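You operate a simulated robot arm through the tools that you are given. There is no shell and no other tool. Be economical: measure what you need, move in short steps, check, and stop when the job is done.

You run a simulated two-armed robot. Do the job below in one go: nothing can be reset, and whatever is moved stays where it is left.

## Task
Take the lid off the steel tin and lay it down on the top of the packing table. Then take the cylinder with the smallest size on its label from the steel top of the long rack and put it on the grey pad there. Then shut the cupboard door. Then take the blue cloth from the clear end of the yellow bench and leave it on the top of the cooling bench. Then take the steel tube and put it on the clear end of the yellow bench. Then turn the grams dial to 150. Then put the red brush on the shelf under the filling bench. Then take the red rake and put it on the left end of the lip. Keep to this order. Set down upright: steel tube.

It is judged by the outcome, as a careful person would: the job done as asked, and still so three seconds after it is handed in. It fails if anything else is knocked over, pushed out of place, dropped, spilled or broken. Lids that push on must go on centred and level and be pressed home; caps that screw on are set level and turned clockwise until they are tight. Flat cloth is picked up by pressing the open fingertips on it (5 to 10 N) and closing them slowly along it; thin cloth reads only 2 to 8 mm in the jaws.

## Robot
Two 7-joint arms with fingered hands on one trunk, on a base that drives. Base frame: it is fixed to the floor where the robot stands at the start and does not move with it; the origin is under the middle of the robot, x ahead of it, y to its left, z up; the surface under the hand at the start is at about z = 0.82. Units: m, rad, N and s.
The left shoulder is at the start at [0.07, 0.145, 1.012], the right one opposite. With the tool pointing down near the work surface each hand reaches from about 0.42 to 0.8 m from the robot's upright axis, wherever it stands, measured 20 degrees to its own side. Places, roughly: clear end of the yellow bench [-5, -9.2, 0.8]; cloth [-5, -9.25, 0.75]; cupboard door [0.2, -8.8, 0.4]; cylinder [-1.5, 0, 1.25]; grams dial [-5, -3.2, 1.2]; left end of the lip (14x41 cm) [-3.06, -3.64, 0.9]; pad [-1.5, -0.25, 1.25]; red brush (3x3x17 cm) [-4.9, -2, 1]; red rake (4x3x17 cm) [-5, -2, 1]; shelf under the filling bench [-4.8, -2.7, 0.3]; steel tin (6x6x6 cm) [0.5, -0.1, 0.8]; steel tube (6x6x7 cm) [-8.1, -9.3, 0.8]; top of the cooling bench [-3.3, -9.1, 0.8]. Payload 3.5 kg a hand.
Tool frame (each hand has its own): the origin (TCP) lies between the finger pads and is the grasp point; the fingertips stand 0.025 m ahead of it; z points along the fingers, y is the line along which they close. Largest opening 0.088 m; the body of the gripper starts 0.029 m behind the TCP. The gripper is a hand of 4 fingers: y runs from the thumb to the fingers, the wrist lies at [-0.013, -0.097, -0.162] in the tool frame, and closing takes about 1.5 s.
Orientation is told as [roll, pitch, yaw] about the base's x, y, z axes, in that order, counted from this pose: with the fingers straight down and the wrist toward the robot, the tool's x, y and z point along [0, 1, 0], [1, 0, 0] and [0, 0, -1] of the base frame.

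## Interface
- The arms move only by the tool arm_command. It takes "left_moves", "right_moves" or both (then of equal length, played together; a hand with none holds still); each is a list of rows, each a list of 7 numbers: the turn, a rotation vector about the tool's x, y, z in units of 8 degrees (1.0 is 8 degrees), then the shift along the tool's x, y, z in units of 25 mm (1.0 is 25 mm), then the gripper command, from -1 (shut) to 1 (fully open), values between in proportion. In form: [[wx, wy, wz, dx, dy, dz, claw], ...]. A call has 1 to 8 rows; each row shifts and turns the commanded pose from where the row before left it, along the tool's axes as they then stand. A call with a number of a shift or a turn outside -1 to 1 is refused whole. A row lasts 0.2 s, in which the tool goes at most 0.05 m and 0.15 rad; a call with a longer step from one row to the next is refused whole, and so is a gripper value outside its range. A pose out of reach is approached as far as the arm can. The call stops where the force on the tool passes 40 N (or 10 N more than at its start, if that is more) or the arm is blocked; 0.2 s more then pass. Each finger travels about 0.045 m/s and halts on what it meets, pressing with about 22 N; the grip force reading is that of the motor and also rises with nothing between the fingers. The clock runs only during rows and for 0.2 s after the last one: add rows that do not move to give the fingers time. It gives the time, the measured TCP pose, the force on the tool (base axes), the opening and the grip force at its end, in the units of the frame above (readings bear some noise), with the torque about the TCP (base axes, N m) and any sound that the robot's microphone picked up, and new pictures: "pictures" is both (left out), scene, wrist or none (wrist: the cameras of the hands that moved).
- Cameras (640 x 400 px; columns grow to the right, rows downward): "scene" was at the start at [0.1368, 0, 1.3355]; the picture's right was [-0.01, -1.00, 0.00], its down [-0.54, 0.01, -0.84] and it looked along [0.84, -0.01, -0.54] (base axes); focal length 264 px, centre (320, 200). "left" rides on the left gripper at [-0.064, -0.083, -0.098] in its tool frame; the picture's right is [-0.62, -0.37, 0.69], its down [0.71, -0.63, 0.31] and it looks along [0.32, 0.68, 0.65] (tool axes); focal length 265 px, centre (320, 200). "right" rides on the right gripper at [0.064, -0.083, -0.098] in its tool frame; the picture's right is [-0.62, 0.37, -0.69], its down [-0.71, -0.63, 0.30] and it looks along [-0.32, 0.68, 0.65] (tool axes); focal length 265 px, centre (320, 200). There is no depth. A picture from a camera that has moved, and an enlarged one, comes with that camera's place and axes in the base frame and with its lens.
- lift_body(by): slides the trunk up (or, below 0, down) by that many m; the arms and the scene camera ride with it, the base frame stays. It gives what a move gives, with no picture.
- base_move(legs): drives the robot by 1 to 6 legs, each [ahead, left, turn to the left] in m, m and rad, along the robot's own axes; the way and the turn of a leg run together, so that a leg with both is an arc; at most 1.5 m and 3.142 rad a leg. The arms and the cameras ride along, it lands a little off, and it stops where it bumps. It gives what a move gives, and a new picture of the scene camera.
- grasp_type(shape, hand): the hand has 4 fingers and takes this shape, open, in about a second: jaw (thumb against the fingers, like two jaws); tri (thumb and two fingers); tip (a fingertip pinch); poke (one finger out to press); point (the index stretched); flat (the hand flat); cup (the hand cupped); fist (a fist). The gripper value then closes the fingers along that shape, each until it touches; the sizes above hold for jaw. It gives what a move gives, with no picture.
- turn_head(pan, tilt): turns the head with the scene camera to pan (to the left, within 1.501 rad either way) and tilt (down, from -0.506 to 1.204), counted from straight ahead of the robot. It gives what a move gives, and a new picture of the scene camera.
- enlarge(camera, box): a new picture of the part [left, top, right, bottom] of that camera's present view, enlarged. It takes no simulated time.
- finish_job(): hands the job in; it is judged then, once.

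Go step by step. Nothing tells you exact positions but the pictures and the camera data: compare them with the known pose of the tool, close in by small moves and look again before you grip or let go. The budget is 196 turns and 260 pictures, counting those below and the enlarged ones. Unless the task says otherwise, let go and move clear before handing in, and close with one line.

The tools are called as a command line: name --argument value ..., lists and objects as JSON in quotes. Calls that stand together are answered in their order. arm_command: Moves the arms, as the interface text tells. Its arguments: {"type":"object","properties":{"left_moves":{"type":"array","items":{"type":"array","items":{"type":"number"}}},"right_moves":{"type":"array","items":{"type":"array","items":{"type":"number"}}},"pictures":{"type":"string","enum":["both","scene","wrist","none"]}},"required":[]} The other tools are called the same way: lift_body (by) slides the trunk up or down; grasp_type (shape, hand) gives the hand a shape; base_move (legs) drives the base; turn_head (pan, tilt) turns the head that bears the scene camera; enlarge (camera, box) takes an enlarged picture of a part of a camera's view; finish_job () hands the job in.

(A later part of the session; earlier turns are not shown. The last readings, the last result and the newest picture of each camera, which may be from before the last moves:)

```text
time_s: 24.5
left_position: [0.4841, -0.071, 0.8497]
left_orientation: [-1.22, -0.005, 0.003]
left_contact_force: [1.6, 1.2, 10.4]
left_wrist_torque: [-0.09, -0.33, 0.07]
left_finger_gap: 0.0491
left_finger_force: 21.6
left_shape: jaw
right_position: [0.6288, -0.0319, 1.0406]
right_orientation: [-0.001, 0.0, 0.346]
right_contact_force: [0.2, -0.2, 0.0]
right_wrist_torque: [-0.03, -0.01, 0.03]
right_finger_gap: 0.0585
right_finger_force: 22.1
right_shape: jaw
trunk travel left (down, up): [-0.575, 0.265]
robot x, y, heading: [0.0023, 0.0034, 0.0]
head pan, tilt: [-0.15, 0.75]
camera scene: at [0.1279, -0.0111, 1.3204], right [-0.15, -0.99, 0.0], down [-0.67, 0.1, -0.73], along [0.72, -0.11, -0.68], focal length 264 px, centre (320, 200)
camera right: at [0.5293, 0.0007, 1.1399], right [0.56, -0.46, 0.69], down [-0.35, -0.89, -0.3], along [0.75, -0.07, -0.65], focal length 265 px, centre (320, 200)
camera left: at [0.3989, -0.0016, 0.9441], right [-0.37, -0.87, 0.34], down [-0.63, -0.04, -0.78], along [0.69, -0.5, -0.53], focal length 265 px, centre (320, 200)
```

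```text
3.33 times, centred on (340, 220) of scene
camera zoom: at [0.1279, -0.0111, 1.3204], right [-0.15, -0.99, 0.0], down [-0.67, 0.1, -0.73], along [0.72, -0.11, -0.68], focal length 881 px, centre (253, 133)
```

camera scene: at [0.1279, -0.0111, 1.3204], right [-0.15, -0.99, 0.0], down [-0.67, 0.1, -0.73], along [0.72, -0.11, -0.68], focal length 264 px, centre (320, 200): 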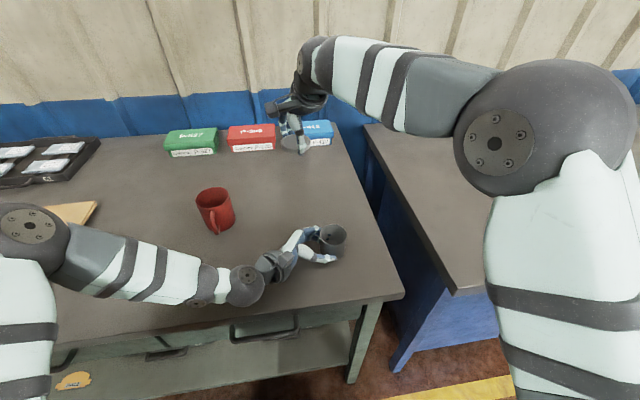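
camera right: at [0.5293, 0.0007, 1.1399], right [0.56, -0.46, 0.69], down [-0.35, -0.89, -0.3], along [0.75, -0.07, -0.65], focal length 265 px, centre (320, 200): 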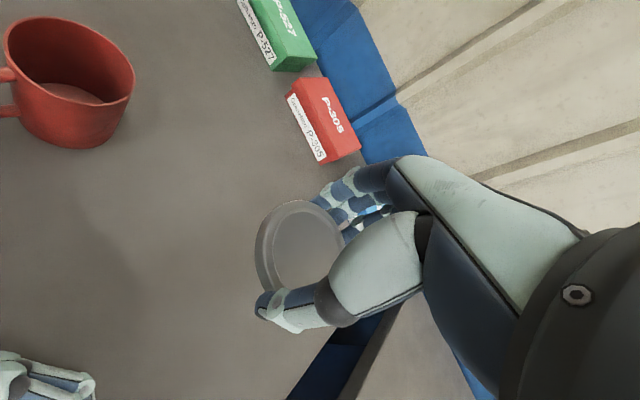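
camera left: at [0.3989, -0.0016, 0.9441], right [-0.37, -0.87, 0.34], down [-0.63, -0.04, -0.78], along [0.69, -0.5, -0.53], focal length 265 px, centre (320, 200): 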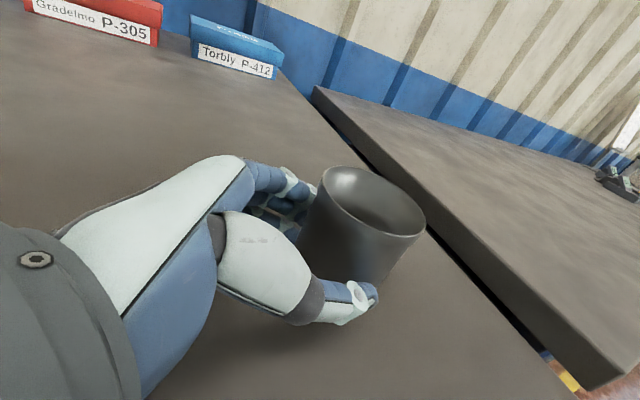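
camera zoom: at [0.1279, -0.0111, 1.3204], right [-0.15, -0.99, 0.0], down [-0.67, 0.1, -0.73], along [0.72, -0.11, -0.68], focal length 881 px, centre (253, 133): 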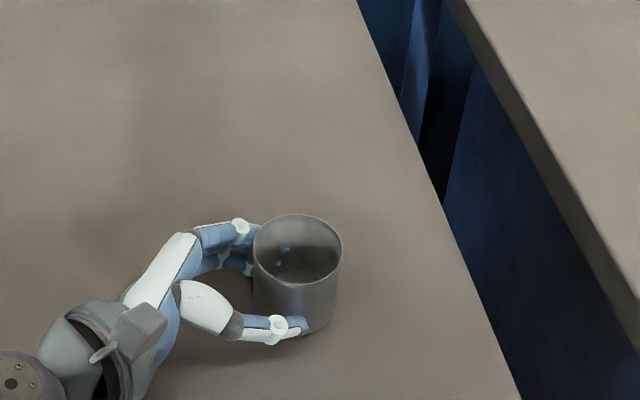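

The tin stands on the table (10 N contact). I open the left hand and back straight out.

arm_command --left_moves '[[0, 0, 0, -0.04, 0, -0.01, -0.9], [0, 0, 0, 0, 0, 0, 0.4], [0, 0, 0, 0, 0, 0, 0.8], [0, 0, 0, 0, 0, 0, 1], [0, 0, 0, 0, 0, -0.6, 1], [0, 0, 0, 0, 0, -1, 1], [0, 0, 0, 0, 0, -1, 1], [0, 0, 0, 0, 0, -1, 1]]' --pictures "none"

arm_command --left_moves '[[0, 0, 0, -1, 0, -1, 1], [0, 0, 0, -1, 0, -1, 1], [0, 0, 0, -1, 0, -1, 1], [0, 0, 0, -1, 0, -1, 1], [0, 0, 0, -1, 0, -1, 1], [0, 0, 0, -1, 0, -1, 1], [0, 0, 0, -1, 0, -1, 1], [0, 0, 0, -1, 0, -1, 1]]' --pictures "none"

arm_command --right_moves '[[0, 0, 0, 0, 0, 1, -0.9], [0, 0, 0, 0, 0, 1, -0.9], [0, 0, 0, 0, 0, 1, -0.9], [0, 0, 0, 0, 0, 1, -0.9], [0, 0, 0, 0, 0, 1, -0.9], [0, 0, 0, 0, 0, 1, -0.9], [0, 0, 0, 0, 0, 1, -0.9], [0, 0, 0, 0, 0, 0, -0.9]]'

```text
time_s: 26.3
left_position: [0.4836, 0.0131, 0.8812]
left_orientation: [-1.216, 0.001, 0.002]
left_contact_force: [-0.2, 0.1, 0.3]
left_wrist_torque: [0.01, -0.03, 0.02]
left_finger_gap: 0.0875
left_finger_force: 0.1
left_shape: jaw
right_position: [0.6304, -0.0313, 1.04]
right_orientation: [-0.002, 0.0, 0.348]
right_contact_force: [-0.6, 0.2, -0.4]
right_wrist_torque: [-0.02, 0.01, 0.04]
right_finger_gap: 0.0584
right_finger_force: 22.1
right_shape: jaw
trunk travel left (down, up): [-0.575, 0.265]
robot x, y, heading: [0.0011, 0.0011, 0.004]
head pan, tilt: [-0.15, 0.75]
```

```text
time_s: 28.1
left_position: [0.4832, 0.1316, 1.1364]
left_orientation: [-1.218, 0.0, 0.002]
left_contact_force: [0.4, 0.3, 0.0]
left_wrist_torque: [-0.01, -0.04, 0.0]
left_finger_gap: 0.0876
left_finger_force: 0.0
left_shape: jaw
right_position: [0.6306, -0.031, 1.0395]
right_orientation: [-0.004, 0.0, 0.346]
right_contact_force: [-0.2, 0.8, -0.2]
right_wrist_torque: [-0.01, 0.01, -0.02]
right_finger_gap: 0.0583
right_finger_force: 22.6
right_shape: jaw
trunk travel left (down, up): [-0.575, 0.265]
robot x, y, heading: [-0.0012, 0.0016, 0.003]
head pan, tilt: [-0.15, 0.75]
```

```text
time_s: 29.9
left_position: [0.4843, 0.1299, 1.1373]
left_orientation: [-1.215, -0.001, 0.003]
left_contact_force: [-0.2, 0.2, 0.1]
left_wrist_torque: [0.01, -0.03, 0.0]
left_finger_gap: 0.0879
left_finger_force: 0.0
left_shape: jaw
right_position: [0.6295, -0.0301, 0.864]
right_orientation: [-0.001, -0.001, 0.348]
right_contact_force: [0.0, 0.4, 0.9]
right_wrist_torque: [-0.01, -0.01, 0.02]
right_finger_gap: 0.0585
right_finger_force: 21.7
right_shape: jaw
trunk travel left (down, up): [-0.575, 0.265]
robot x, y, heading: [-0.0009, -0.0007, -0.003]
head pan, tilt: [-0.15, 0.75]
camera scene: at [0.1292, -0.0111, 1.3201], right [-0.15, -0.99, 0.0], down [-0.67, 0.1, -0.73], along [0.72, -0.11, -0.68], focal length 264 px, centre (320, 200)
camera right: at [0.5305, 0.0022, 0.9632], right [0.56, -0.46, 0.69], down [-0.35, -0.89, -0.3], along [0.75, -0.07, -0.65], focal length 265 px, centre (320, 200)
```

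scene: 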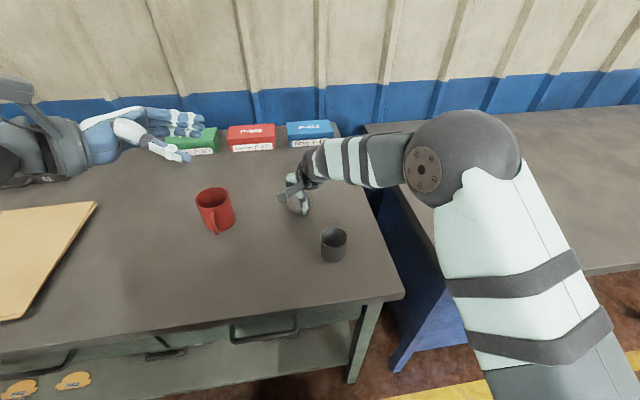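
right: 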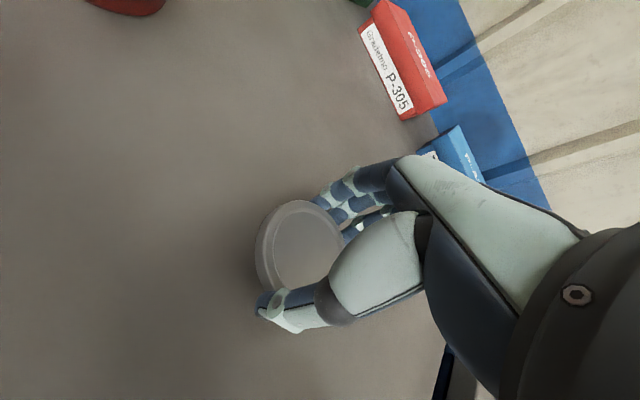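

Tin stands upright; the lid is about 15 mm above the table. I lower until contact.

arm_command --right_moves '[[0, 0, 0, 0, 0, 0.15, -0.9], [0, 0, 0, 0, 0, 0.15, -0.9], [0, 0, 0, 0, 0, 0.12, -0.9], [0, 0, 0, 0, 0, 0, -0.9]]' --pictures "none"

```text
time_s: 30.9
left_position: [0.4842, 0.1294, 1.1361]
left_orientation: [-1.217, 0.0, 0.002]
left_contact_force: [-0.5, 0.7, -0.5]
left_wrist_torque: [0.02, 0.0, -0.04]
left_finger_gap: 0.0877
left_finger_force: 0.1
left_shape: jaw
right_position: [0.6313, -0.0313, 0.8526]
right_orientation: [0.0, -0.002, 0.35]
right_contact_force: [0.0, -0.6, -0.2]
right_wrist_torque: [0.0, 0.03, -0.02]
right_finger_gap: 0.0581
right_finger_force: 21.9
right_shape: jaw
trunk travel left (down, up): [-0.575, 0.265]
robot x, y, heading: [-0.003, -0.0006, -0.004]
head pan, tilt: [-0.15, 0.75]
```

arm_command --right_moves '[[0, 0, 0, 0, 0, 0.1, -0.9], [0, 0, 0, 0, 0, 0.1, -0.9], [0, 0, 0, 0, 0, 0, -0.9]]' --pictures "none"

```text
time_s: 31.7
left_position: [0.4829, 0.1293, 1.1359]
left_orientation: [-1.215, 0.0, 0.002]
left_contact_force: [-0.2, 0.2, 0.5]
left_wrist_torque: [-0.01, -0.02, 0.03]
left_finger_gap: 0.0879
left_finger_force: 0.1
left_shape: jaw
right_position: [0.6306, -0.0309, 0.8479]
right_orientation: [-0.001, 0.0, 0.346]
right_contact_force: [-1.0, -1.1, 0.5]
right_wrist_torque: [-0.02, -0.02, 0.0]
right_finger_gap: 0.0583
right_finger_force: 21.9
right_shape: jaw
trunk travel left (down, up): [-0.575, 0.265]
robot x, y, heading: [0.0019, 0.0015, 0.003]
head pan, tilt: [-0.15, 0.75]
```

arm_command --right_moves '[[0, 0, 0, 0, 0, 0.06, -0.9], [0, 0, 0, 0, 0, 0.06, -0.9], [0, 0, 0, 0, 0, 0, -0.9]]' --pictures "wrist"

```text
time_s: 32.5
left_position: [0.4829, 0.1298, 1.137]
left_orientation: [-1.217, 0.0, 0.002]
left_contact_force: [-0.2, 0.1, 1.1]
left_wrist_torque: [0.05, 0.02, 0.0]
left_finger_gap: 0.0878
left_finger_force: 0.0
left_shape: jaw
right_position: [0.6303, -0.0301, 0.8469]
right_orientation: [-0.001, 0.001, 0.348]
right_contact_force: [1.3, -0.3, 2.7]
right_wrist_torque: [0.01, -0.06, 0.0]
right_finger_gap: 0.0581
right_finger_force: 22.3
right_shape: jaw
trunk travel left (down, up): [-0.575, 0.265]
robot x, y, heading: [0.0023, 0.0008, -0.001]
head pan, tilt: [-0.15, 0.75]
camera right: at [0.531, 0.0015, 0.9456], right [0.56, -0.46, 0.69], down [-0.35, -0.89, -0.3], along [0.75, -0.07, -0.65], focal length 265 px, centre (320, 200)
```

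right: 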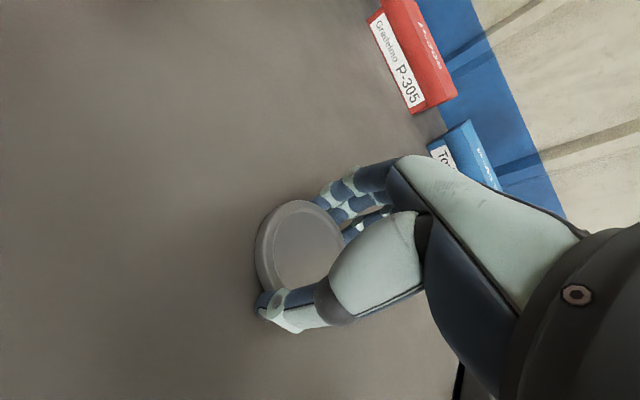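

The lid touches the table. I release it, rise clear, and restore the left hand's pose.

arm_command --right_moves '[[0, 0, 0, 0, 0, 0, -0.2], [0, 0, 0, 0, 0, 0, 0.4], [0, 0, 0, 0, 0, 0, 0.8], [0, 0, 0, 0, 0, 0, 1], [0, 0, 0, 0, 0, -0.5, 1], [0, 0, 0, 0, 0, -1, 1], [0, 0, 0, 0, 0, -1, 1], [0, 0, 0, 0, 0, -1, 1]]' --pictures "none"

arm_command --right_moves '[[0, 0, 0.31, 0, 0, -1, 1], [0, 0, 0.31, 0, 0, -1, 1], [0, 0, 0.31, 0, 0, -1, 1], [0, 0, 0.31, 0, 0, -1, 1], [0, 0, 0.31, 0, 0, -1, 1], [0, 0, 0.31, 0, 0, -1, 1], [0, 0, 0.31, -0.3, -1, -1, 1], [0, 0, 0.31, -0.3, -1, -1, 1]]' --left_moves '[[0, 1, 0, 0, 0, -1, 1], [0, 1, 0, 0, 0, -1, 1], [0, 1, 0, 0, 0, -1, 1], [0, 1, 0, 0, 0, -1, 1], [0, 1, 0, 0, 0, 0, 1], [0, 1, 0, 0, 0, 0, 1], [0, 1, 0, 0, 0, 0, 1], [0, 1, 0, 0, 0, 0, 1]]' --pictures "scene"

```text
time_s: 34.3
left_position: [0.4821, 0.1301, 1.1365]
left_orientation: [-1.216, -0.001, 0.002]
left_contact_force: [0.1, 0.9, 0.4]
left_wrist_torque: [-0.01, 0.0, -0.01]
left_finger_gap: 0.0876
left_finger_force: 0.0
left_shape: jaw
right_position: [0.6291, -0.0298, 0.9322]
right_orientation: [0.0, -0.001, 0.348]
right_contact_force: [-0.7, -0.5, 0.2]
right_wrist_torque: [0.02, -0.01, 0.02]
right_finger_gap: 0.0875
right_finger_force: 0.0
right_shape: jaw
trunk travel left (down, up): [-0.575, 0.265]
robot x, y, heading: [-0.0007, 0.0029, 0.0]
head pan, tilt: [-0.15, 0.75]
```

```text
time_s: 36.1
left_position: [0.4796, 0.2121, 1.1923]
left_orientation: [-0.097, -0.002, 0.002]
left_contact_force: [-0.4, -0.1, -0.1]
left_wrist_torque: [0.04, 0.02, 0.0]
left_finger_gap: 0.0877
left_finger_force: 0.1
left_shape: jaw
right_position: [0.5789, -0.0502, 1.1345]
right_orientation: [0.0, 0.0, 0.003]
right_contact_force: [-0.9, 0.8, 0.2]
right_wrist_torque: [0.04, 0.01, -0.01]
right_finger_gap: 0.0875
right_finger_force: 0.0
right_shape: jaw
trunk travel left (down, up): [-0.575, 0.265]
robot x, y, heading: [-0.0019, -0.0008, 0.003]
head pan, tilt: [-0.15, 0.75]
camera scene: at [0.1278, -0.0127, 1.3202], right [-0.15, -0.99, 0.0], down [-0.67, 0.1, -0.73], along [0.72, -0.11, -0.68], focal length 264 px, centre (320, 200)
```

scene: 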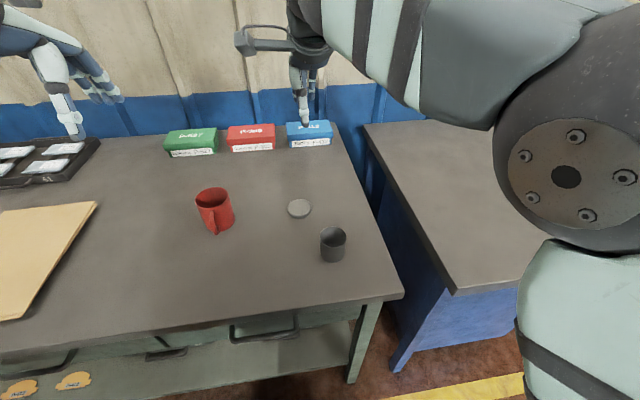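

Lid done. Next I draw the right hand in, raise the trunk, back off from the table and turn round to look at the rack.

arm_command --right_moves '[[0, 0, 0, -1, -0.8, 0, 1], [0, 0, 0, -1, -0.8, 0, 1], [0, 0, 0, -1, -0.8, 0, 1], [0, 0, 0, -1, -0.8, 0, 1], [0, 0, 0, -1, -0.8, 0, 1], [0, 0, 0, -1, -0.8, 0, 1]]' --left_moves '[[0, 0.7, 0, 0, -0.2, 0, 1], [0, 0, 0, 0, -0.2, 0, 1], [0, 0, 0, 0, -0.2, 0, 1], [0, 0, 0, 0, -0.2, 0, 1], [0, 0, 0, 0, -0.2, 0, 1], [0, 0, 0, 0, -0.2, 0, 1]]' --pictures "none"

lift_body --by 0.24

turn_head --pan 0 --tilt 0.4

base_move --legs '[[-0.3, 0, 0], [0, 0, 3.1416]]'

```text
time_s: 37.5
left_position: [0.4517, 0.2124, 1.1906]
left_orientation: [-0.001, -0.002, 0.002]
left_contact_force: [0.2, -0.3, -0.6]
left_wrist_torque: [0.01, -0.02, 0.0]
left_finger_gap: 0.0878
left_finger_force: 0.0
left_shape: jaw
right_position: [0.4622, -0.202, 1.1339]
right_orientation: [-0.001, -0.002, 0.002]
right_contact_force: [0.5, 0.1, 0.2]
right_wrist_torque: [0.04, 0.01, 0.02]
right_finger_gap: 0.088
right_finger_force: 0.1
right_shape: jaw
trunk travel left (down, up): [-0.575, 0.265]
robot x, y, heading: [0.0002, -0.0009, 0.0]
head pan, tilt: [-0.15, 0.75]
```

```text
time_s: 40.0
left_position: [0.4516, 0.2143, 1.429]
left_orientation: [-0.003, -0.001, 0.0]
left_contact_force: [0.5, -0.2, -0.3]
left_wrist_torque: [-0.04, -0.03, 0.02]
left_finger_gap: 0.0873
left_finger_force: 0.1
left_shape: jaw
right_position: [0.4623, -0.1991, 1.3729]
right_orientation: [0.0, 0.0, 0.002]
right_contact_force: [-0.7, 0.9, 0.3]
right_wrist_torque: [0.03, -0.02, 0.02]
right_finger_gap: 0.0881
right_finger_force: 0.0
right_shape: jaw
trunk travel left (down, up): [-0.815, 0.025]
robot x, y, heading: [0.0017, 0.0012, 0.002]
head pan, tilt: [-0.15, 0.75]
```

```text
time_s: 40.8
left_position: [0.4521, 0.2144, 1.4298]
left_orientation: [-0.003, 0.0, 0.002]
left_contact_force: [0.3, -0.1, -0.3]
left_wrist_torque: [-0.02, 0.04, 0.01]
left_finger_gap: 0.0879
left_finger_force: 0.1
left_shape: jaw
right_position: [0.462, -0.2004, 1.3728]
right_orientation: [0.0, 0.0, 0.003]
right_contact_force: [0.2, 0.8, -0.1]
right_wrist_torque: [0.0, -0.01, 0.01]
right_finger_gap: 0.0876
right_finger_force: 0.2
right_shape: jaw
trunk travel left (down, up): [-0.815, 0.025]
robot x, y, heading: [-0.0011, 0.0001, -0.001]
head pan, tilt: [0.0, 0.4]
camera scene: at [0.1403, 0.0012, 1.5911], right [0.0, -1.0, 0.0], down [-0.39, 0.0, -0.92], along [0.92, 0.0, -0.39], focal length 264 px, centre (320, 200)
```

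scene: 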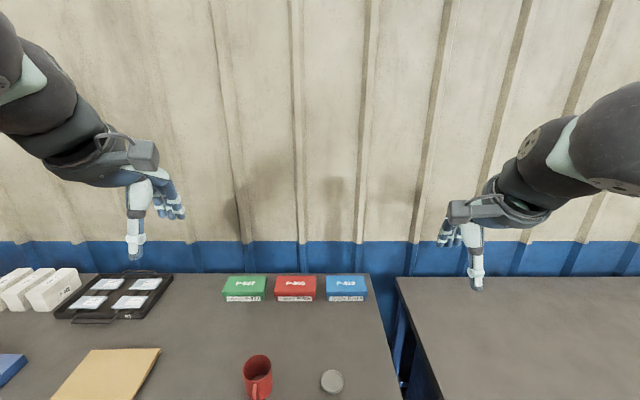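

```text
refused: 3.1416 is not a number from -3.14159 to 3.14159
```

base_move --legs '[[-0.3, 0, 0], [0, 0, 3.1415]]'

```text
time_s: 50.2
left_position: [-0.7571, -0.2048, 1.4291]
left_orientation: [-0.003, 0.0, 3.123]
left_contact_force: [0.0, 0.7, -0.3]
left_wrist_torque: [0.0, -0.01, 0.01]
left_finger_gap: 0.0875
left_finger_force: 0.0
left_shape: jaw
right_position: [-0.7577, 0.2099, 1.3738]
right_orientation: [0.001, 0.002, 3.122]
right_contact_force: [-0.7, 0.5, -0.5]
right_wrist_torque: [0.01, -0.01, -0.04]
right_finger_gap: 0.0875
right_finger_force: 0.1
right_shape: jaw
trunk travel left (down, up): [-0.815, 0.025]
robot x, y, heading: [-0.2975, 0.0019, 3.122]
head pan, tilt: [0.0, 0.4]
camera scene: at [-0.4448, 0.0045, 1.5912], right [0.02, 1.0, 0.0], down [0.39, -0.01, -0.92], along [-0.92, 0.02, -0.39], focal length 264 px, centre (320, 200)
```

scene: 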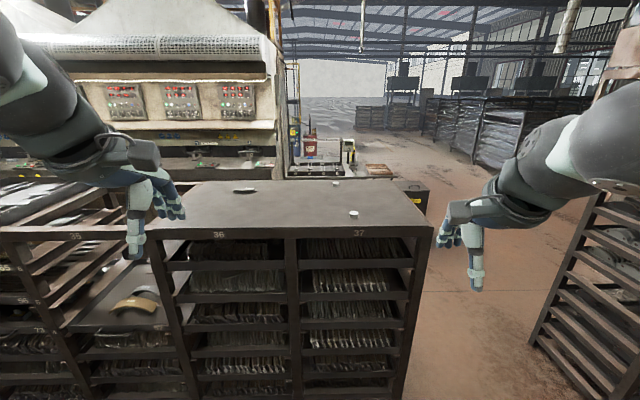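

The rack top is ahead, with small white cylinders and a dark pad. I zoom in.

enlarge --camera "scene" --box '[150, 160, 440, 250]'

enlarge --camera "scene" --box '[310, 165, 380, 225]'

```text
2.21 times, centred on (295, 205) of scene
camera zoom: at [-0.4448, 0.0045, 1.5912], right [0.02, 1.0, 0.0], down [0.39, -0.01, -0.92], along [-0.92, 0.02, -0.39], focal length 584 px, centre (375, 189)
```

zoom: 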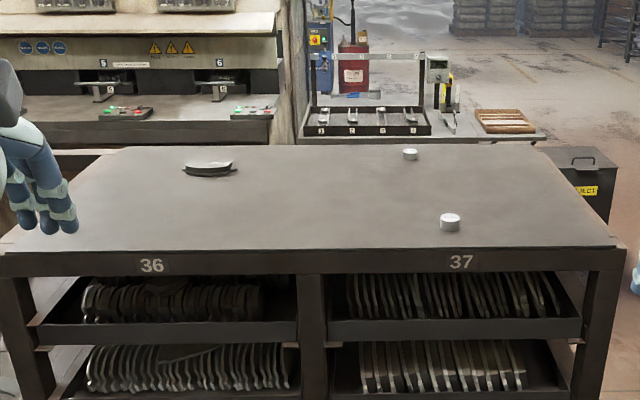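

```text
6.67 times, centred on (345, 195) of scene
camera zoom: at [-0.4448, 0.0045, 1.5912], right [0.02, 1.0, 0.0], down [0.39, -0.01, -0.92], along [-0.92, 0.02, -0.39], focal length 1763 px, centre (153, 233)
```

zoom: 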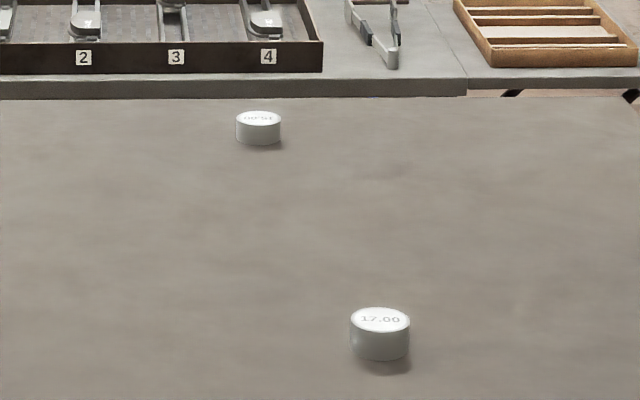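

Two cylinders: near one reads 17.00, far one must be read. I drive 0.42 m closer and look again.

base_move --legs '[[0.42, 0, 0.02]]'

turn_head --pan 0 --tilt 0.6

```text
time_s: 52.8
left_position: [-1.1756, -0.2105, 1.4311]
left_orientation: [-0.001, -0.002, -3.139]
left_contact_force: [1.1, 0.2, -0.5]
left_wrist_torque: [-0.02, 0.04, -0.03]
left_finger_gap: 0.088
left_finger_force: 0.1
left_shape: jaw
right_position: [-1.1876, 0.204, 1.3741]
right_orientation: [-0.001, -0.001, -3.141]
right_contact_force: [0.1, 0.8, -0.1]
right_wrist_torque: [0.0, 0.0, 0.0]
right_finger_gap: 0.0875
right_finger_force: 0.0
right_shape: jaw
trunk travel left (down, up): [-0.815, 0.025]
robot x, y, heading: [-0.7297, 0.0029, -3.14]
head pan, tilt: [0.0, 0.4]
camera scene: at [-0.8691, 0.0055, 1.5914], right [0.0, 1.0, 0.0], down [0.39, 0.0, -0.92], along [-0.92, 0.0, -0.39], focal length 264 px, centre (320, 200)
```

scene: 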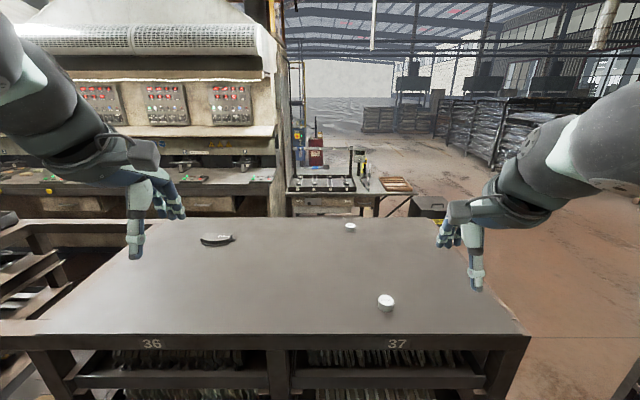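

```text
time_s: 53.5
left_position: [-1.1774, -0.2102, 1.4309]
left_orientation: [-0.003, -0.001, -3.138]
left_contact_force: [-0.1, -0.5, -0.2]
left_wrist_torque: [0.02, -0.01, 0.0]
left_finger_gap: 0.088
left_finger_force: 0.0
left_shape: jaw
right_position: [-1.1895, 0.2043, 1.373]
right_orientation: [0.0, 0.001, -3.14]
right_contact_force: [0.1, -0.4, -0.2]
right_wrist_torque: [0.0, 0.01, 0.03]
right_finger_gap: 0.0876
right_finger_force: 0.0
right_shape: jaw
trunk travel left (down, up): [-0.815, 0.025]
robot x, y, heading: [-0.728, 0.0078, -3.142]
head pan, tilt: [0.0, 0.6]
camera scene: at [-0.8674, 0.0054, 1.573], right [0.0, 1.0, 0.0], down [0.56, 0.0, -0.83], along [-0.83, 0.0, -0.56], focal length 264 px, centre (320, 200)
```

scene: 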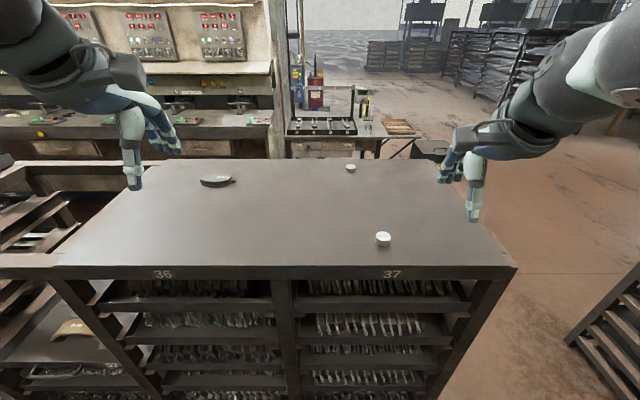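

enlarge --camera "scene" --box '[335, 155, 365, 180]'

enlarge --camera "scene" --box '[365, 225, 400, 255]'

enlarge --camera "scene" --box '[185, 160, 255, 200]'

```text
16.00 times, centred on (350, 168) of scene
camera zoom: at [-0.8674, 0.0054, 1.573], right [0.0, 1.0, 0.0], down [0.56, 0.0, -0.83], along [-0.83, 0.0, -0.56], focal length 4231 px, centre (-160, 720)
```

zoom: 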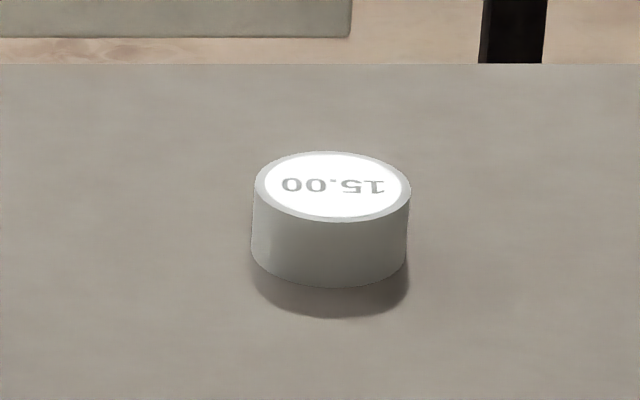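

```text
13.33 times, centred on (382, 240) of scene
camera zoom: at [-0.8674, 0.0054, 1.573], right [0.0, 1.0, 0.0], down [0.56, 0.0, -0.83], along [-0.83, 0.0, -0.56], focal length 3526 px, centre (-513, -333)
```

zoom: 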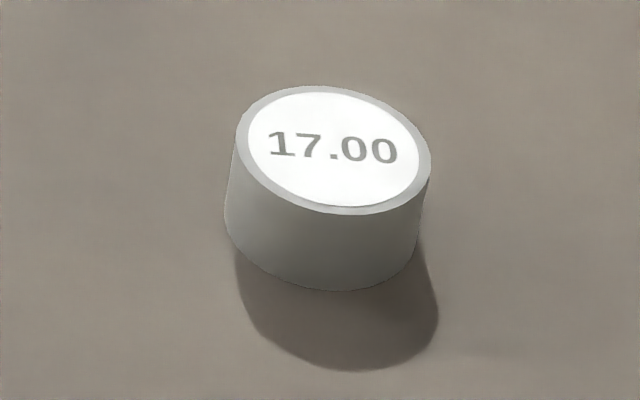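

```text
9.14 times, centred on (220, 180) of scene
camera zoom: at [-0.8674, 0.0054, 1.573], right [0.0, 1.0, 0.0], down [0.56, 0.0, -0.83], along [-0.83, 0.0, -0.56], focal length 2418 px, centre (1234, 383)
```

zoom: 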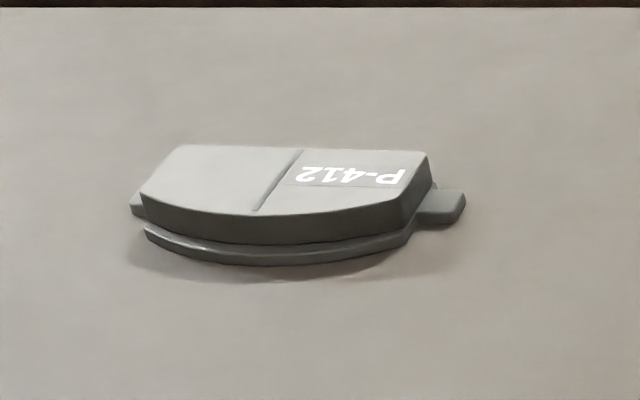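

The far cylinder reads 15.00, the smallest; the grey pad (P‑412) is at left. I bring the right hand above the 15.00 cylinder at about [-1.473, 0.084].

arm_command --right_moves '[[0, 0, 0, 0.4, 0.93, 0, 1], [0, 0, 0, 0.4, 0.93, 0, 1], [0, 0, 0, 0.4, 0.93, 0, 1], [0, 0, 0, 0.4, 0.93, 0, 1], [0, 0, 0, 0.4, 0.93, 0, 1], [0, 0, 0, 0.4, 0.93, 0, 1], [0, 0, 0, 0.4, 0.93, 0, 1], [0, 0, 0, 0.4, 0.93, 0, 1]]' --pictures "none"

arm_command --right_moves '[[0, 0, 0, 0.4, 0.93, 0, 1], [0, 0, 0, 0.4, 0.93, 0, 1], [0, 0, 0, 0.4, 0.93, 0, 1], [0, 0, 0, 0.4, 0.93, 0.4, 1], [0, 0, 0, 0, 0, 0.5, 1], [0, 0, 0, 0, 0, 0, 1]]'

```text
time_s: 55.3
left_position: [-1.1799, -0.2111, 1.4294]
left_orientation: [-0.001, -0.001, -3.137]
left_contact_force: [0.2, -0.9, -0.6]
left_wrist_torque: [-0.01, -0.01, -0.02]
left_finger_gap: 0.0876
left_finger_force: 0.0
left_shape: jaw
right_position: [-1.3763, 0.1226, 1.372]
right_orientation: [-0.002, 0.003, -3.138]
right_contact_force: [0.4, -0.6, 0.7]
right_wrist_torque: [0.06, -0.03, 0.01]
right_finger_gap: 0.0877
right_finger_force: 0.0
right_shape: jaw
trunk travel left (down, up): [-0.815, 0.025]
robot x, y, heading: [-0.7298, 0.0027, -3.14]
head pan, tilt: [0.0, 0.6]
```

```text
time_s: 56.7
left_position: [-1.1773, -0.2109, 1.4291]
left_orientation: [-0.001, -0.002, -3.138]
left_contact_force: [0.1, -0.8, 0.0]
left_wrist_torque: [0.02, 0.04, -0.01]
left_finger_gap: 0.0881
left_finger_force: 0.0
left_shape: jaw
right_position: [-1.4093, 0.0989, 1.3437]
right_orientation: [0.002, -0.002, -3.137]
right_contact_force: [0.8, -0.2, -0.2]
right_wrist_torque: [0.01, 0.0, -0.02]
right_finger_gap: 0.0875
right_finger_force: 0.1
right_shape: jaw
right hand out of reach, approached as far as the arm can: row 2, 3, 4
trunk travel left (down, up): [-0.815, 0.025]
robot x, y, heading: [-0.7288, 0.0035, -3.14]
head pan, tilt: [0.0, 0.6]
camera scene: at [-0.8666, 0.0054, 1.573], right [0.0, 1.0, 0.0], down [0.56, 0.0, -0.83], along [-0.83, 0.0, -0.56], focal length 264 px, centre (320, 200)
camera right: at [-1.3253, 0.0355, 1.4432], right [-0.37, 0.62, 0.69], down [0.63, 0.72, -0.3], along [-0.69, 0.32, -0.65], focal length 265 px, centre (320, 200)
```

scene: 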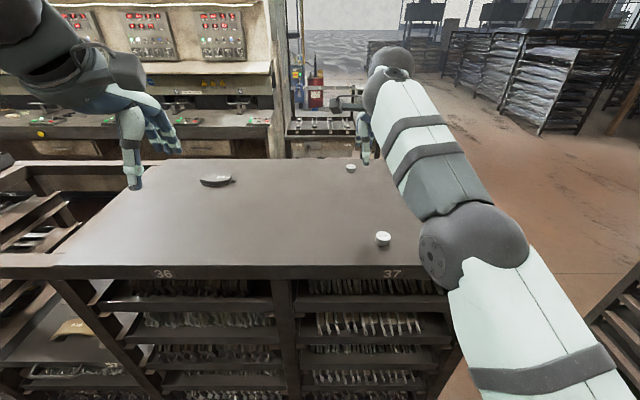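
right: 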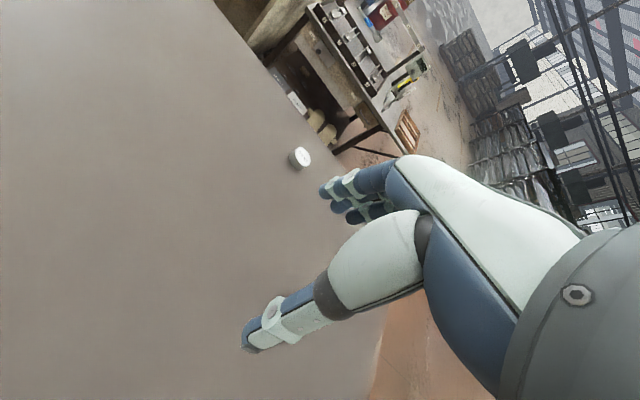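

The arm falls short; I drive 0.15 m further ahead (the rack's edge is still clear) and look again.

base_move --legs '[[0.15, 0, 0]]'

arm_command --right_moves '[[0, 0, 0, 0, 0, 0, 1]]' --pictures "wrist"

```text
time_s: 58.1
left_position: [-1.3227, -0.2085, 1.432]
left_orientation: [-0.001, -0.004, -3.142]
left_contact_force: [0.5, -0.7, 0.6]
left_wrist_torque: [-0.03, 0.02, 0.04]
left_finger_gap: 0.0878
left_finger_force: 0.1
left_shape: jaw
right_position: [-1.5541, 0.1011, 1.3461]
right_orientation: [-0.002, -0.005, -3.141]
right_contact_force: [0.8, 0.1, -0.1]
right_wrist_torque: [-0.02, -0.03, 0.0]
right_finger_gap: 0.0878
right_finger_force: 0.0
right_shape: jaw
trunk travel left (down, up): [-0.815, 0.025]
robot x, y, heading: [-0.8753, 0.006, 3.14]
head pan, tilt: [0.0, 0.6]
camera scene: at [-1.0113, 0.0058, 1.5734], right [0.0, 1.0, 0.0], down [0.56, 0.0, -0.83], along [-0.83, 0.0, -0.56], focal length 264 px, centre (320, 200)
```

scene: 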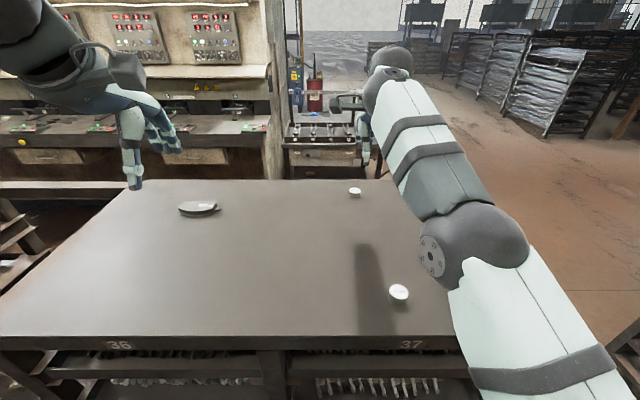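

```text
time_s: 58.5
left_position: [-1.3264, -0.2098, 1.4296]
left_orientation: [-0.003, -0.002, -3.143]
left_contact_force: [0.2, -0.4, 0.2]
left_wrist_torque: [-0.02, -0.02, -0.01]
left_finger_gap: 0.0876
left_finger_force: 0.0
left_shape: jaw
right_position: [-1.5582, 0.1009, 1.3429]
right_orientation: [0.0, 0.002, -3.142]
right_contact_force: [-0.1, 0.5, 0.6]
right_wrist_torque: [0.0, -0.01, -0.01]
right_finger_gap: 0.088
right_finger_force: 0.1
right_shape: jaw
trunk travel left (down, up): [-0.815, 0.025]
robot x, y, heading: [-0.8762, 0.0062, 3.141]
head pan, tilt: [0.0, 0.6]
camera right: at [-1.4742, 0.0369, 1.443], right [-0.37, 0.62, 0.69], down [0.63, 0.71, -0.3], along [-0.68, 0.32, -0.65], focal length 265 px, centre (320, 200)
```

right: 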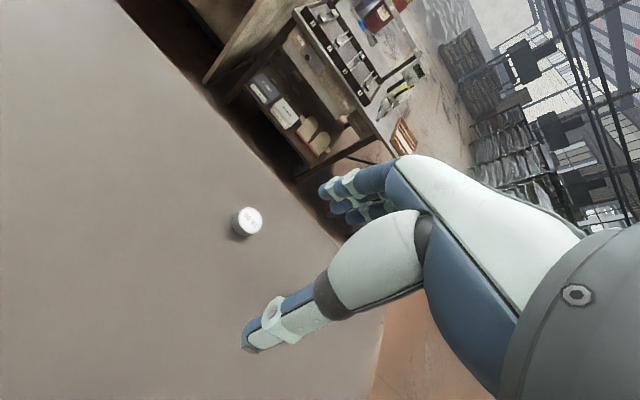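

Triangulating from both camera places, the rack top is at about z = 1.155 and the cylinder near [-1.65, 0.103]. I go 6 cm closer and position the hand above it.

base_move --legs '[[0.06, 0, 0]]'

arm_command --right_moves '[[0, 0, 0, 0, 0.3, 0.6, 1], [0, 0, 0, 0, 0.3, 0.6, 1], [0, 0, 0, 0, 0.3, 0.6, 1], [0, 0, 0, 0, 0, 0, 1]]'

```text
time_s: 59.5
left_position: [-1.3733, -0.2091, 1.4342]
left_orientation: [-0.001, -0.013, -3.14]
left_contact_force: [-0.2, 0.0, -0.2]
left_wrist_torque: [-0.03, 0.04, -0.02]
left_finger_gap: 0.0875
left_finger_force: 0.1
left_shape: jaw
right_position: [-1.6068, 0.1003, 1.3502]
right_orientation: [-0.001, -0.011, -3.143]
right_contact_force: [0.8, -0.2, 1.1]
right_wrist_torque: [-0.01, 0.04, -0.03]
right_finger_gap: 0.0878
right_finger_force: 0.1
right_shape: jaw
trunk travel left (down, up): [-0.815, 0.025]
robot x, y, heading: [-0.9358, 0.0081, 3.135]
head pan, tilt: [0.0, 0.6]
camera scene: at [-1.0624, 0.0058, 1.5742], right [0.0, 1.0, 0.0], down [0.56, 0.0, -0.83], along [-0.83, 0.0, -0.56], focal length 264 px, centre (320, 200)
```

scene: 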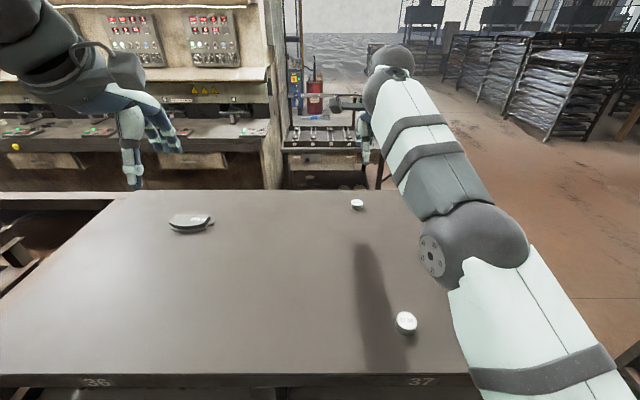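

```text
time_s: 60.5
left_position: [-1.3866, -0.2091, 1.4309]
left_orientation: [-0.003, -0.001, -3.142]
left_contact_force: [-0.1, 0.1, 0.0]
left_wrist_torque: [-0.02, 0.0, 0.01]
left_finger_gap: 0.0876
left_finger_force: 0.1
left_shape: jaw
right_position: [-1.642, 0.1001, 1.2975]
right_orientation: [0.001, -0.001, 3.142]
right_contact_force: [-0.8, -0.2, 0.2]
right_wrist_torque: [0.03, 0.0, 0.0]
right_finger_gap: 0.0877
right_finger_force: 0.0
right_shape: jaw
trunk travel left (down, up): [-0.815, 0.025]
robot x, y, heading: [-0.9339, 0.0054, 3.137]
head pan, tilt: [0.0, 0.6]
camera scene: at [-1.0768, 0.0058, 1.5727], right [0.0, 1.0, 0.0], down [0.57, 0.0, -0.82], along [-0.82, 0.0, -0.57], focal length 264 px, centre (320, 200)
camera right: at [-1.5575, 0.0368, 1.3976], right [-0.37, 0.62, 0.69], down [0.63, 0.71, -0.3], along [-0.68, 0.32, -0.65], focal length 265 px, centre (320, 200)
```

scene: 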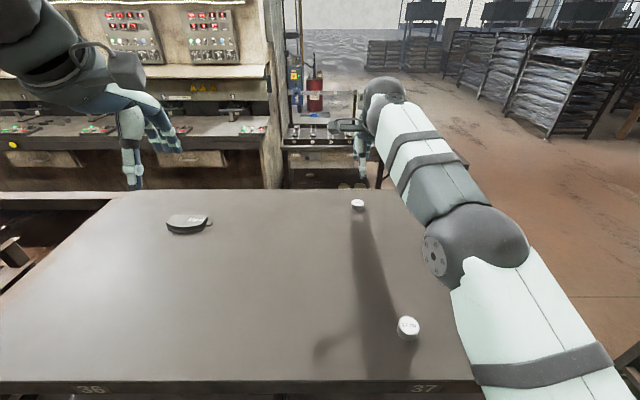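
right: 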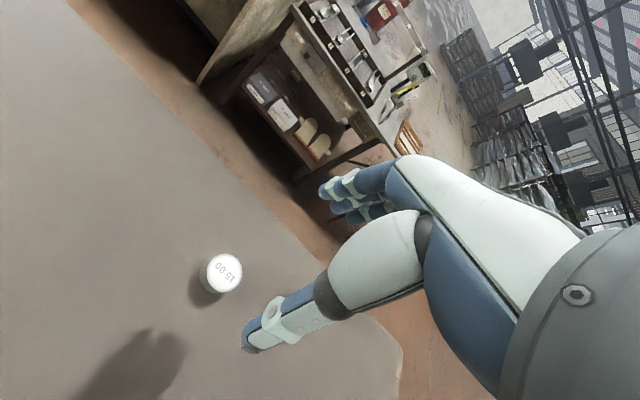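

The cylinder is right under the hand at [-1.645, 0.103]. I lower to about its top and check.

arm_command --right_moves '[[0, 0, 0, -0.12, 0.12, 0.85, 1], [0, 0, 0, 0, 0, 0.85, 1], [0, 0, 0, 0, 0, 0.85, 1], [0, 0, 0, 0, 0, 0.85, 0.5], [0, 0, 0, 0, 0, 0.7, 0.5], [0, 0, 0, 0, 0, 0, 0.5]]' --pictures "wrist"

enlarge --camera "right" --box '[220, 170, 400, 350]'

```text
time_s: 61.9
left_position: [-1.3838, -0.209, 1.4297]
left_orientation: [-0.002, -0.004, -3.144]
left_contact_force: [0.5, -0.2, -0.8]
left_wrist_torque: [-0.01, 0.0, 0.01]
left_finger_gap: 0.0878
left_finger_force: 0.0
left_shape: jaw
right_position: [-1.6416, 0.1053, 1.198]
right_orientation: [0.0, -0.002, -3.141]
right_contact_force: [0.1, 0.9, 0.7]
right_wrist_torque: [-0.01, 0.01, -0.01]
right_finger_gap: 0.0663
right_finger_force: 0.1
right_shape: jaw
trunk travel left (down, up): [-0.815, 0.025]
robot x, y, heading: [-0.9311, 0.0073, 3.139]
head pan, tilt: [0.0, 0.6]
camera right: at [-1.558, 0.0407, 1.2975], right [-0.37, 0.62, 0.69], down [0.63, 0.71, -0.31], along [-0.69, 0.32, -0.65], focal length 265 px, centre (320, 200)
```

right: 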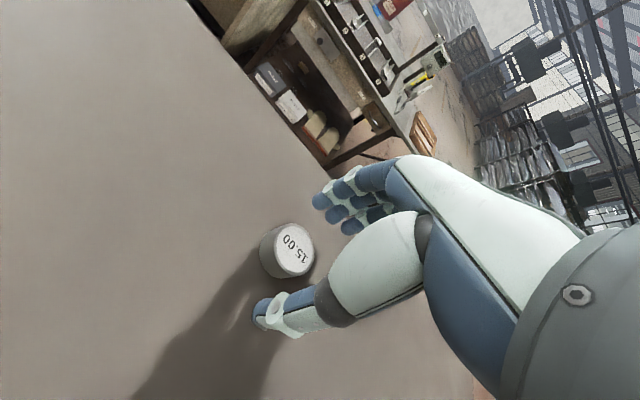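

```text
2.22 times, centred on (310, 260) of right
camera zoom: at [-1.558, 0.0407, 1.2975], right [-0.37, 0.62, 0.69], down [0.63, 0.71, -0.31], along [-0.69, 0.32, -0.65], focal length 590 px, centre (342, 67)
```

zoom: 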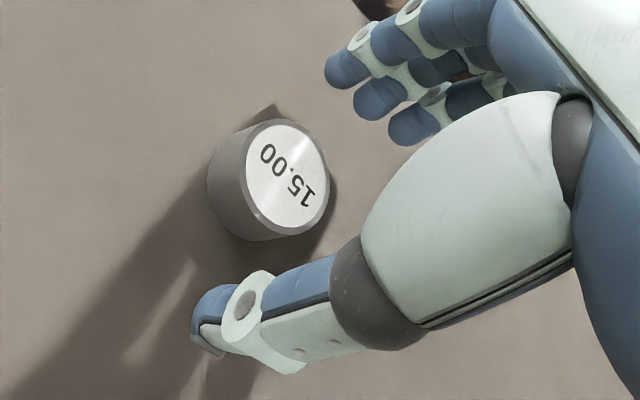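

arm_command --right_moves '[[0, 0, 0, 0, 0.12, 0.25, 0.3], [0, 0, 0, 0, 0, 0.25, 0.3], [0, 0, 0, 0, 0, 0.16, 0.3], [0, 0, 0, 0, 0, 0, 0.2]]' --pictures "wrist"

enlarge --camera "right" --box '[220, 170, 400, 350]'

```text
time_s: 62.9
left_position: [-1.3845, -0.2094, 1.4315]
left_orientation: [0.0, -0.002, -3.143]
left_contact_force: [0.1, 0.7, 0.2]
left_wrist_torque: [-0.04, -0.07, 0.02]
left_finger_gap: 0.0875
left_finger_force: 0.1
left_shape: jaw
right_position: [-1.6457, 0.1044, 1.1819]
right_orientation: [0.001, -0.004, -3.142]
right_contact_force: [-0.8, 0.6, 1.8]
right_wrist_torque: [0.04, 0.04, 0.0]
right_finger_gap: 0.0532
right_finger_force: 0.0
right_shape: jaw
trunk travel left (down, up): [-0.815, 0.025]
robot x, y, heading: [-0.9334, 0.0063, 3.139]
head pan, tilt: [0.0, 0.6]
camera right: at [-1.5624, 0.0403, 1.2812], right [-0.37, 0.62, 0.69], down [0.63, 0.71, -0.31], along [-0.69, 0.32, -0.65], focal length 265 px, centre (320, 200)
```

right: 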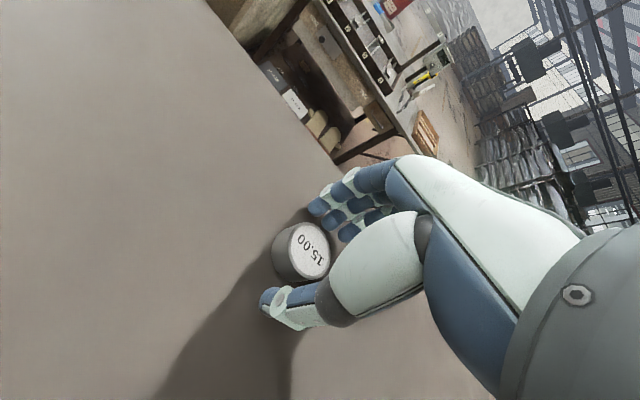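

```text
2.22 times, centred on (310, 260) of right
camera zoom: at [-1.5624, 0.0403, 1.2812], right [-0.37, 0.62, 0.69], down [0.63, 0.71, -0.31], along [-0.69, 0.32, -0.65], focal length 590 px, centre (342, 67)
```

zoom: 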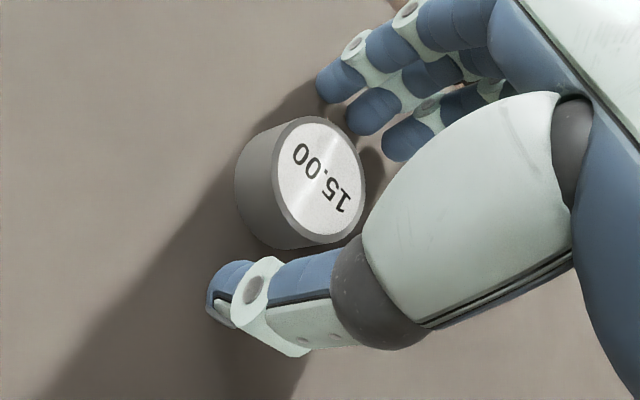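

The fingers straddle the cylinder near the surface. I close.

arm_command --right_moves '[[0, 0, 0, 0, 0, 0, 0], [0, 0, 0, 0, 0, 0, -0.3], [0, 0, 0, 0, 0, 0, -0.6], [0, 0, 0, 0, 0, 0, -0.8], [0, 0, 0, 0, 0, 0, -0.8]]' --pictures "none"

arm_command --right_moves '[[0, 0, 0, 0, 0, -0.5, -0.8], [0, 0, 0, 0, 0, -0.8, -0.8], [0, 0, 0, 0, 0, -0.8, -0.8], [0, 0, 0, 0, 0, -0.8, -0.8]]' --pictures "wrist"

```text
time_s: 64.0
left_position: [-1.3836, -0.2089, 1.431]
left_orientation: [-0.001, -0.002, -3.142]
left_contact_force: [-0.2, -0.1, 0.8]
left_wrist_torque: [0.01, -0.03, -0.02]
left_finger_gap: 0.0876
left_finger_force: 0.0
left_shape: jaw
right_position: [-1.6456, 0.1039, 1.1824]
right_orientation: [-0.001, -0.004, -3.141]
right_contact_force: [1.1, 0.7, 3.9]
right_wrist_torque: [-0.01, 0.08, 0.01]
right_finger_gap: 0.0265
right_finger_force: 22.4
right_shape: jaw
trunk travel left (down, up): [-0.815, 0.025]
robot x, y, heading: [-0.9367, 0.0045, 3.143]
head pan, tilt: [0.0, 0.6]
```

```text
time_s: 65.0
left_position: [-1.3861, -0.2088, 1.4297]
left_orientation: [-0.002, -0.002, -3.141]
left_contact_force: [0.9, 0.1, -0.1]
left_wrist_torque: [0.01, 0.02, 0.03]
left_finger_gap: 0.0878
left_finger_force: 0.1
left_shape: jaw
right_position: [-1.6448, 0.1033, 1.2546]
right_orientation: [-0.002, -0.002, -3.142]
right_contact_force: [-0.1, -0.3, -0.7]
right_wrist_torque: [-0.02, 0.03, 0.01]
right_finger_gap: 0.0261
right_finger_force: 21.9
right_shape: jaw
trunk travel left (down, up): [-0.815, 0.025]
robot x, y, heading: [-0.9376, 0.0067, 3.138]
head pan, tilt: [0.0, 0.6]
camera right: at [-1.5614, 0.0391, 1.3534], right [-0.37, 0.62, 0.69], down [0.63, 0.71, -0.31], along [-0.68, 0.32, -0.65], focal length 265 px, centre (320, 200)
```

right: 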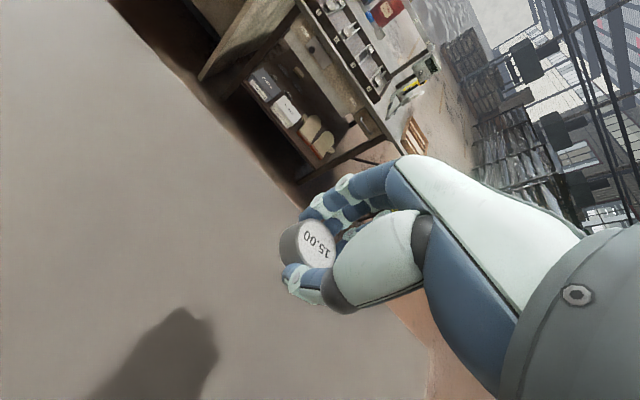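

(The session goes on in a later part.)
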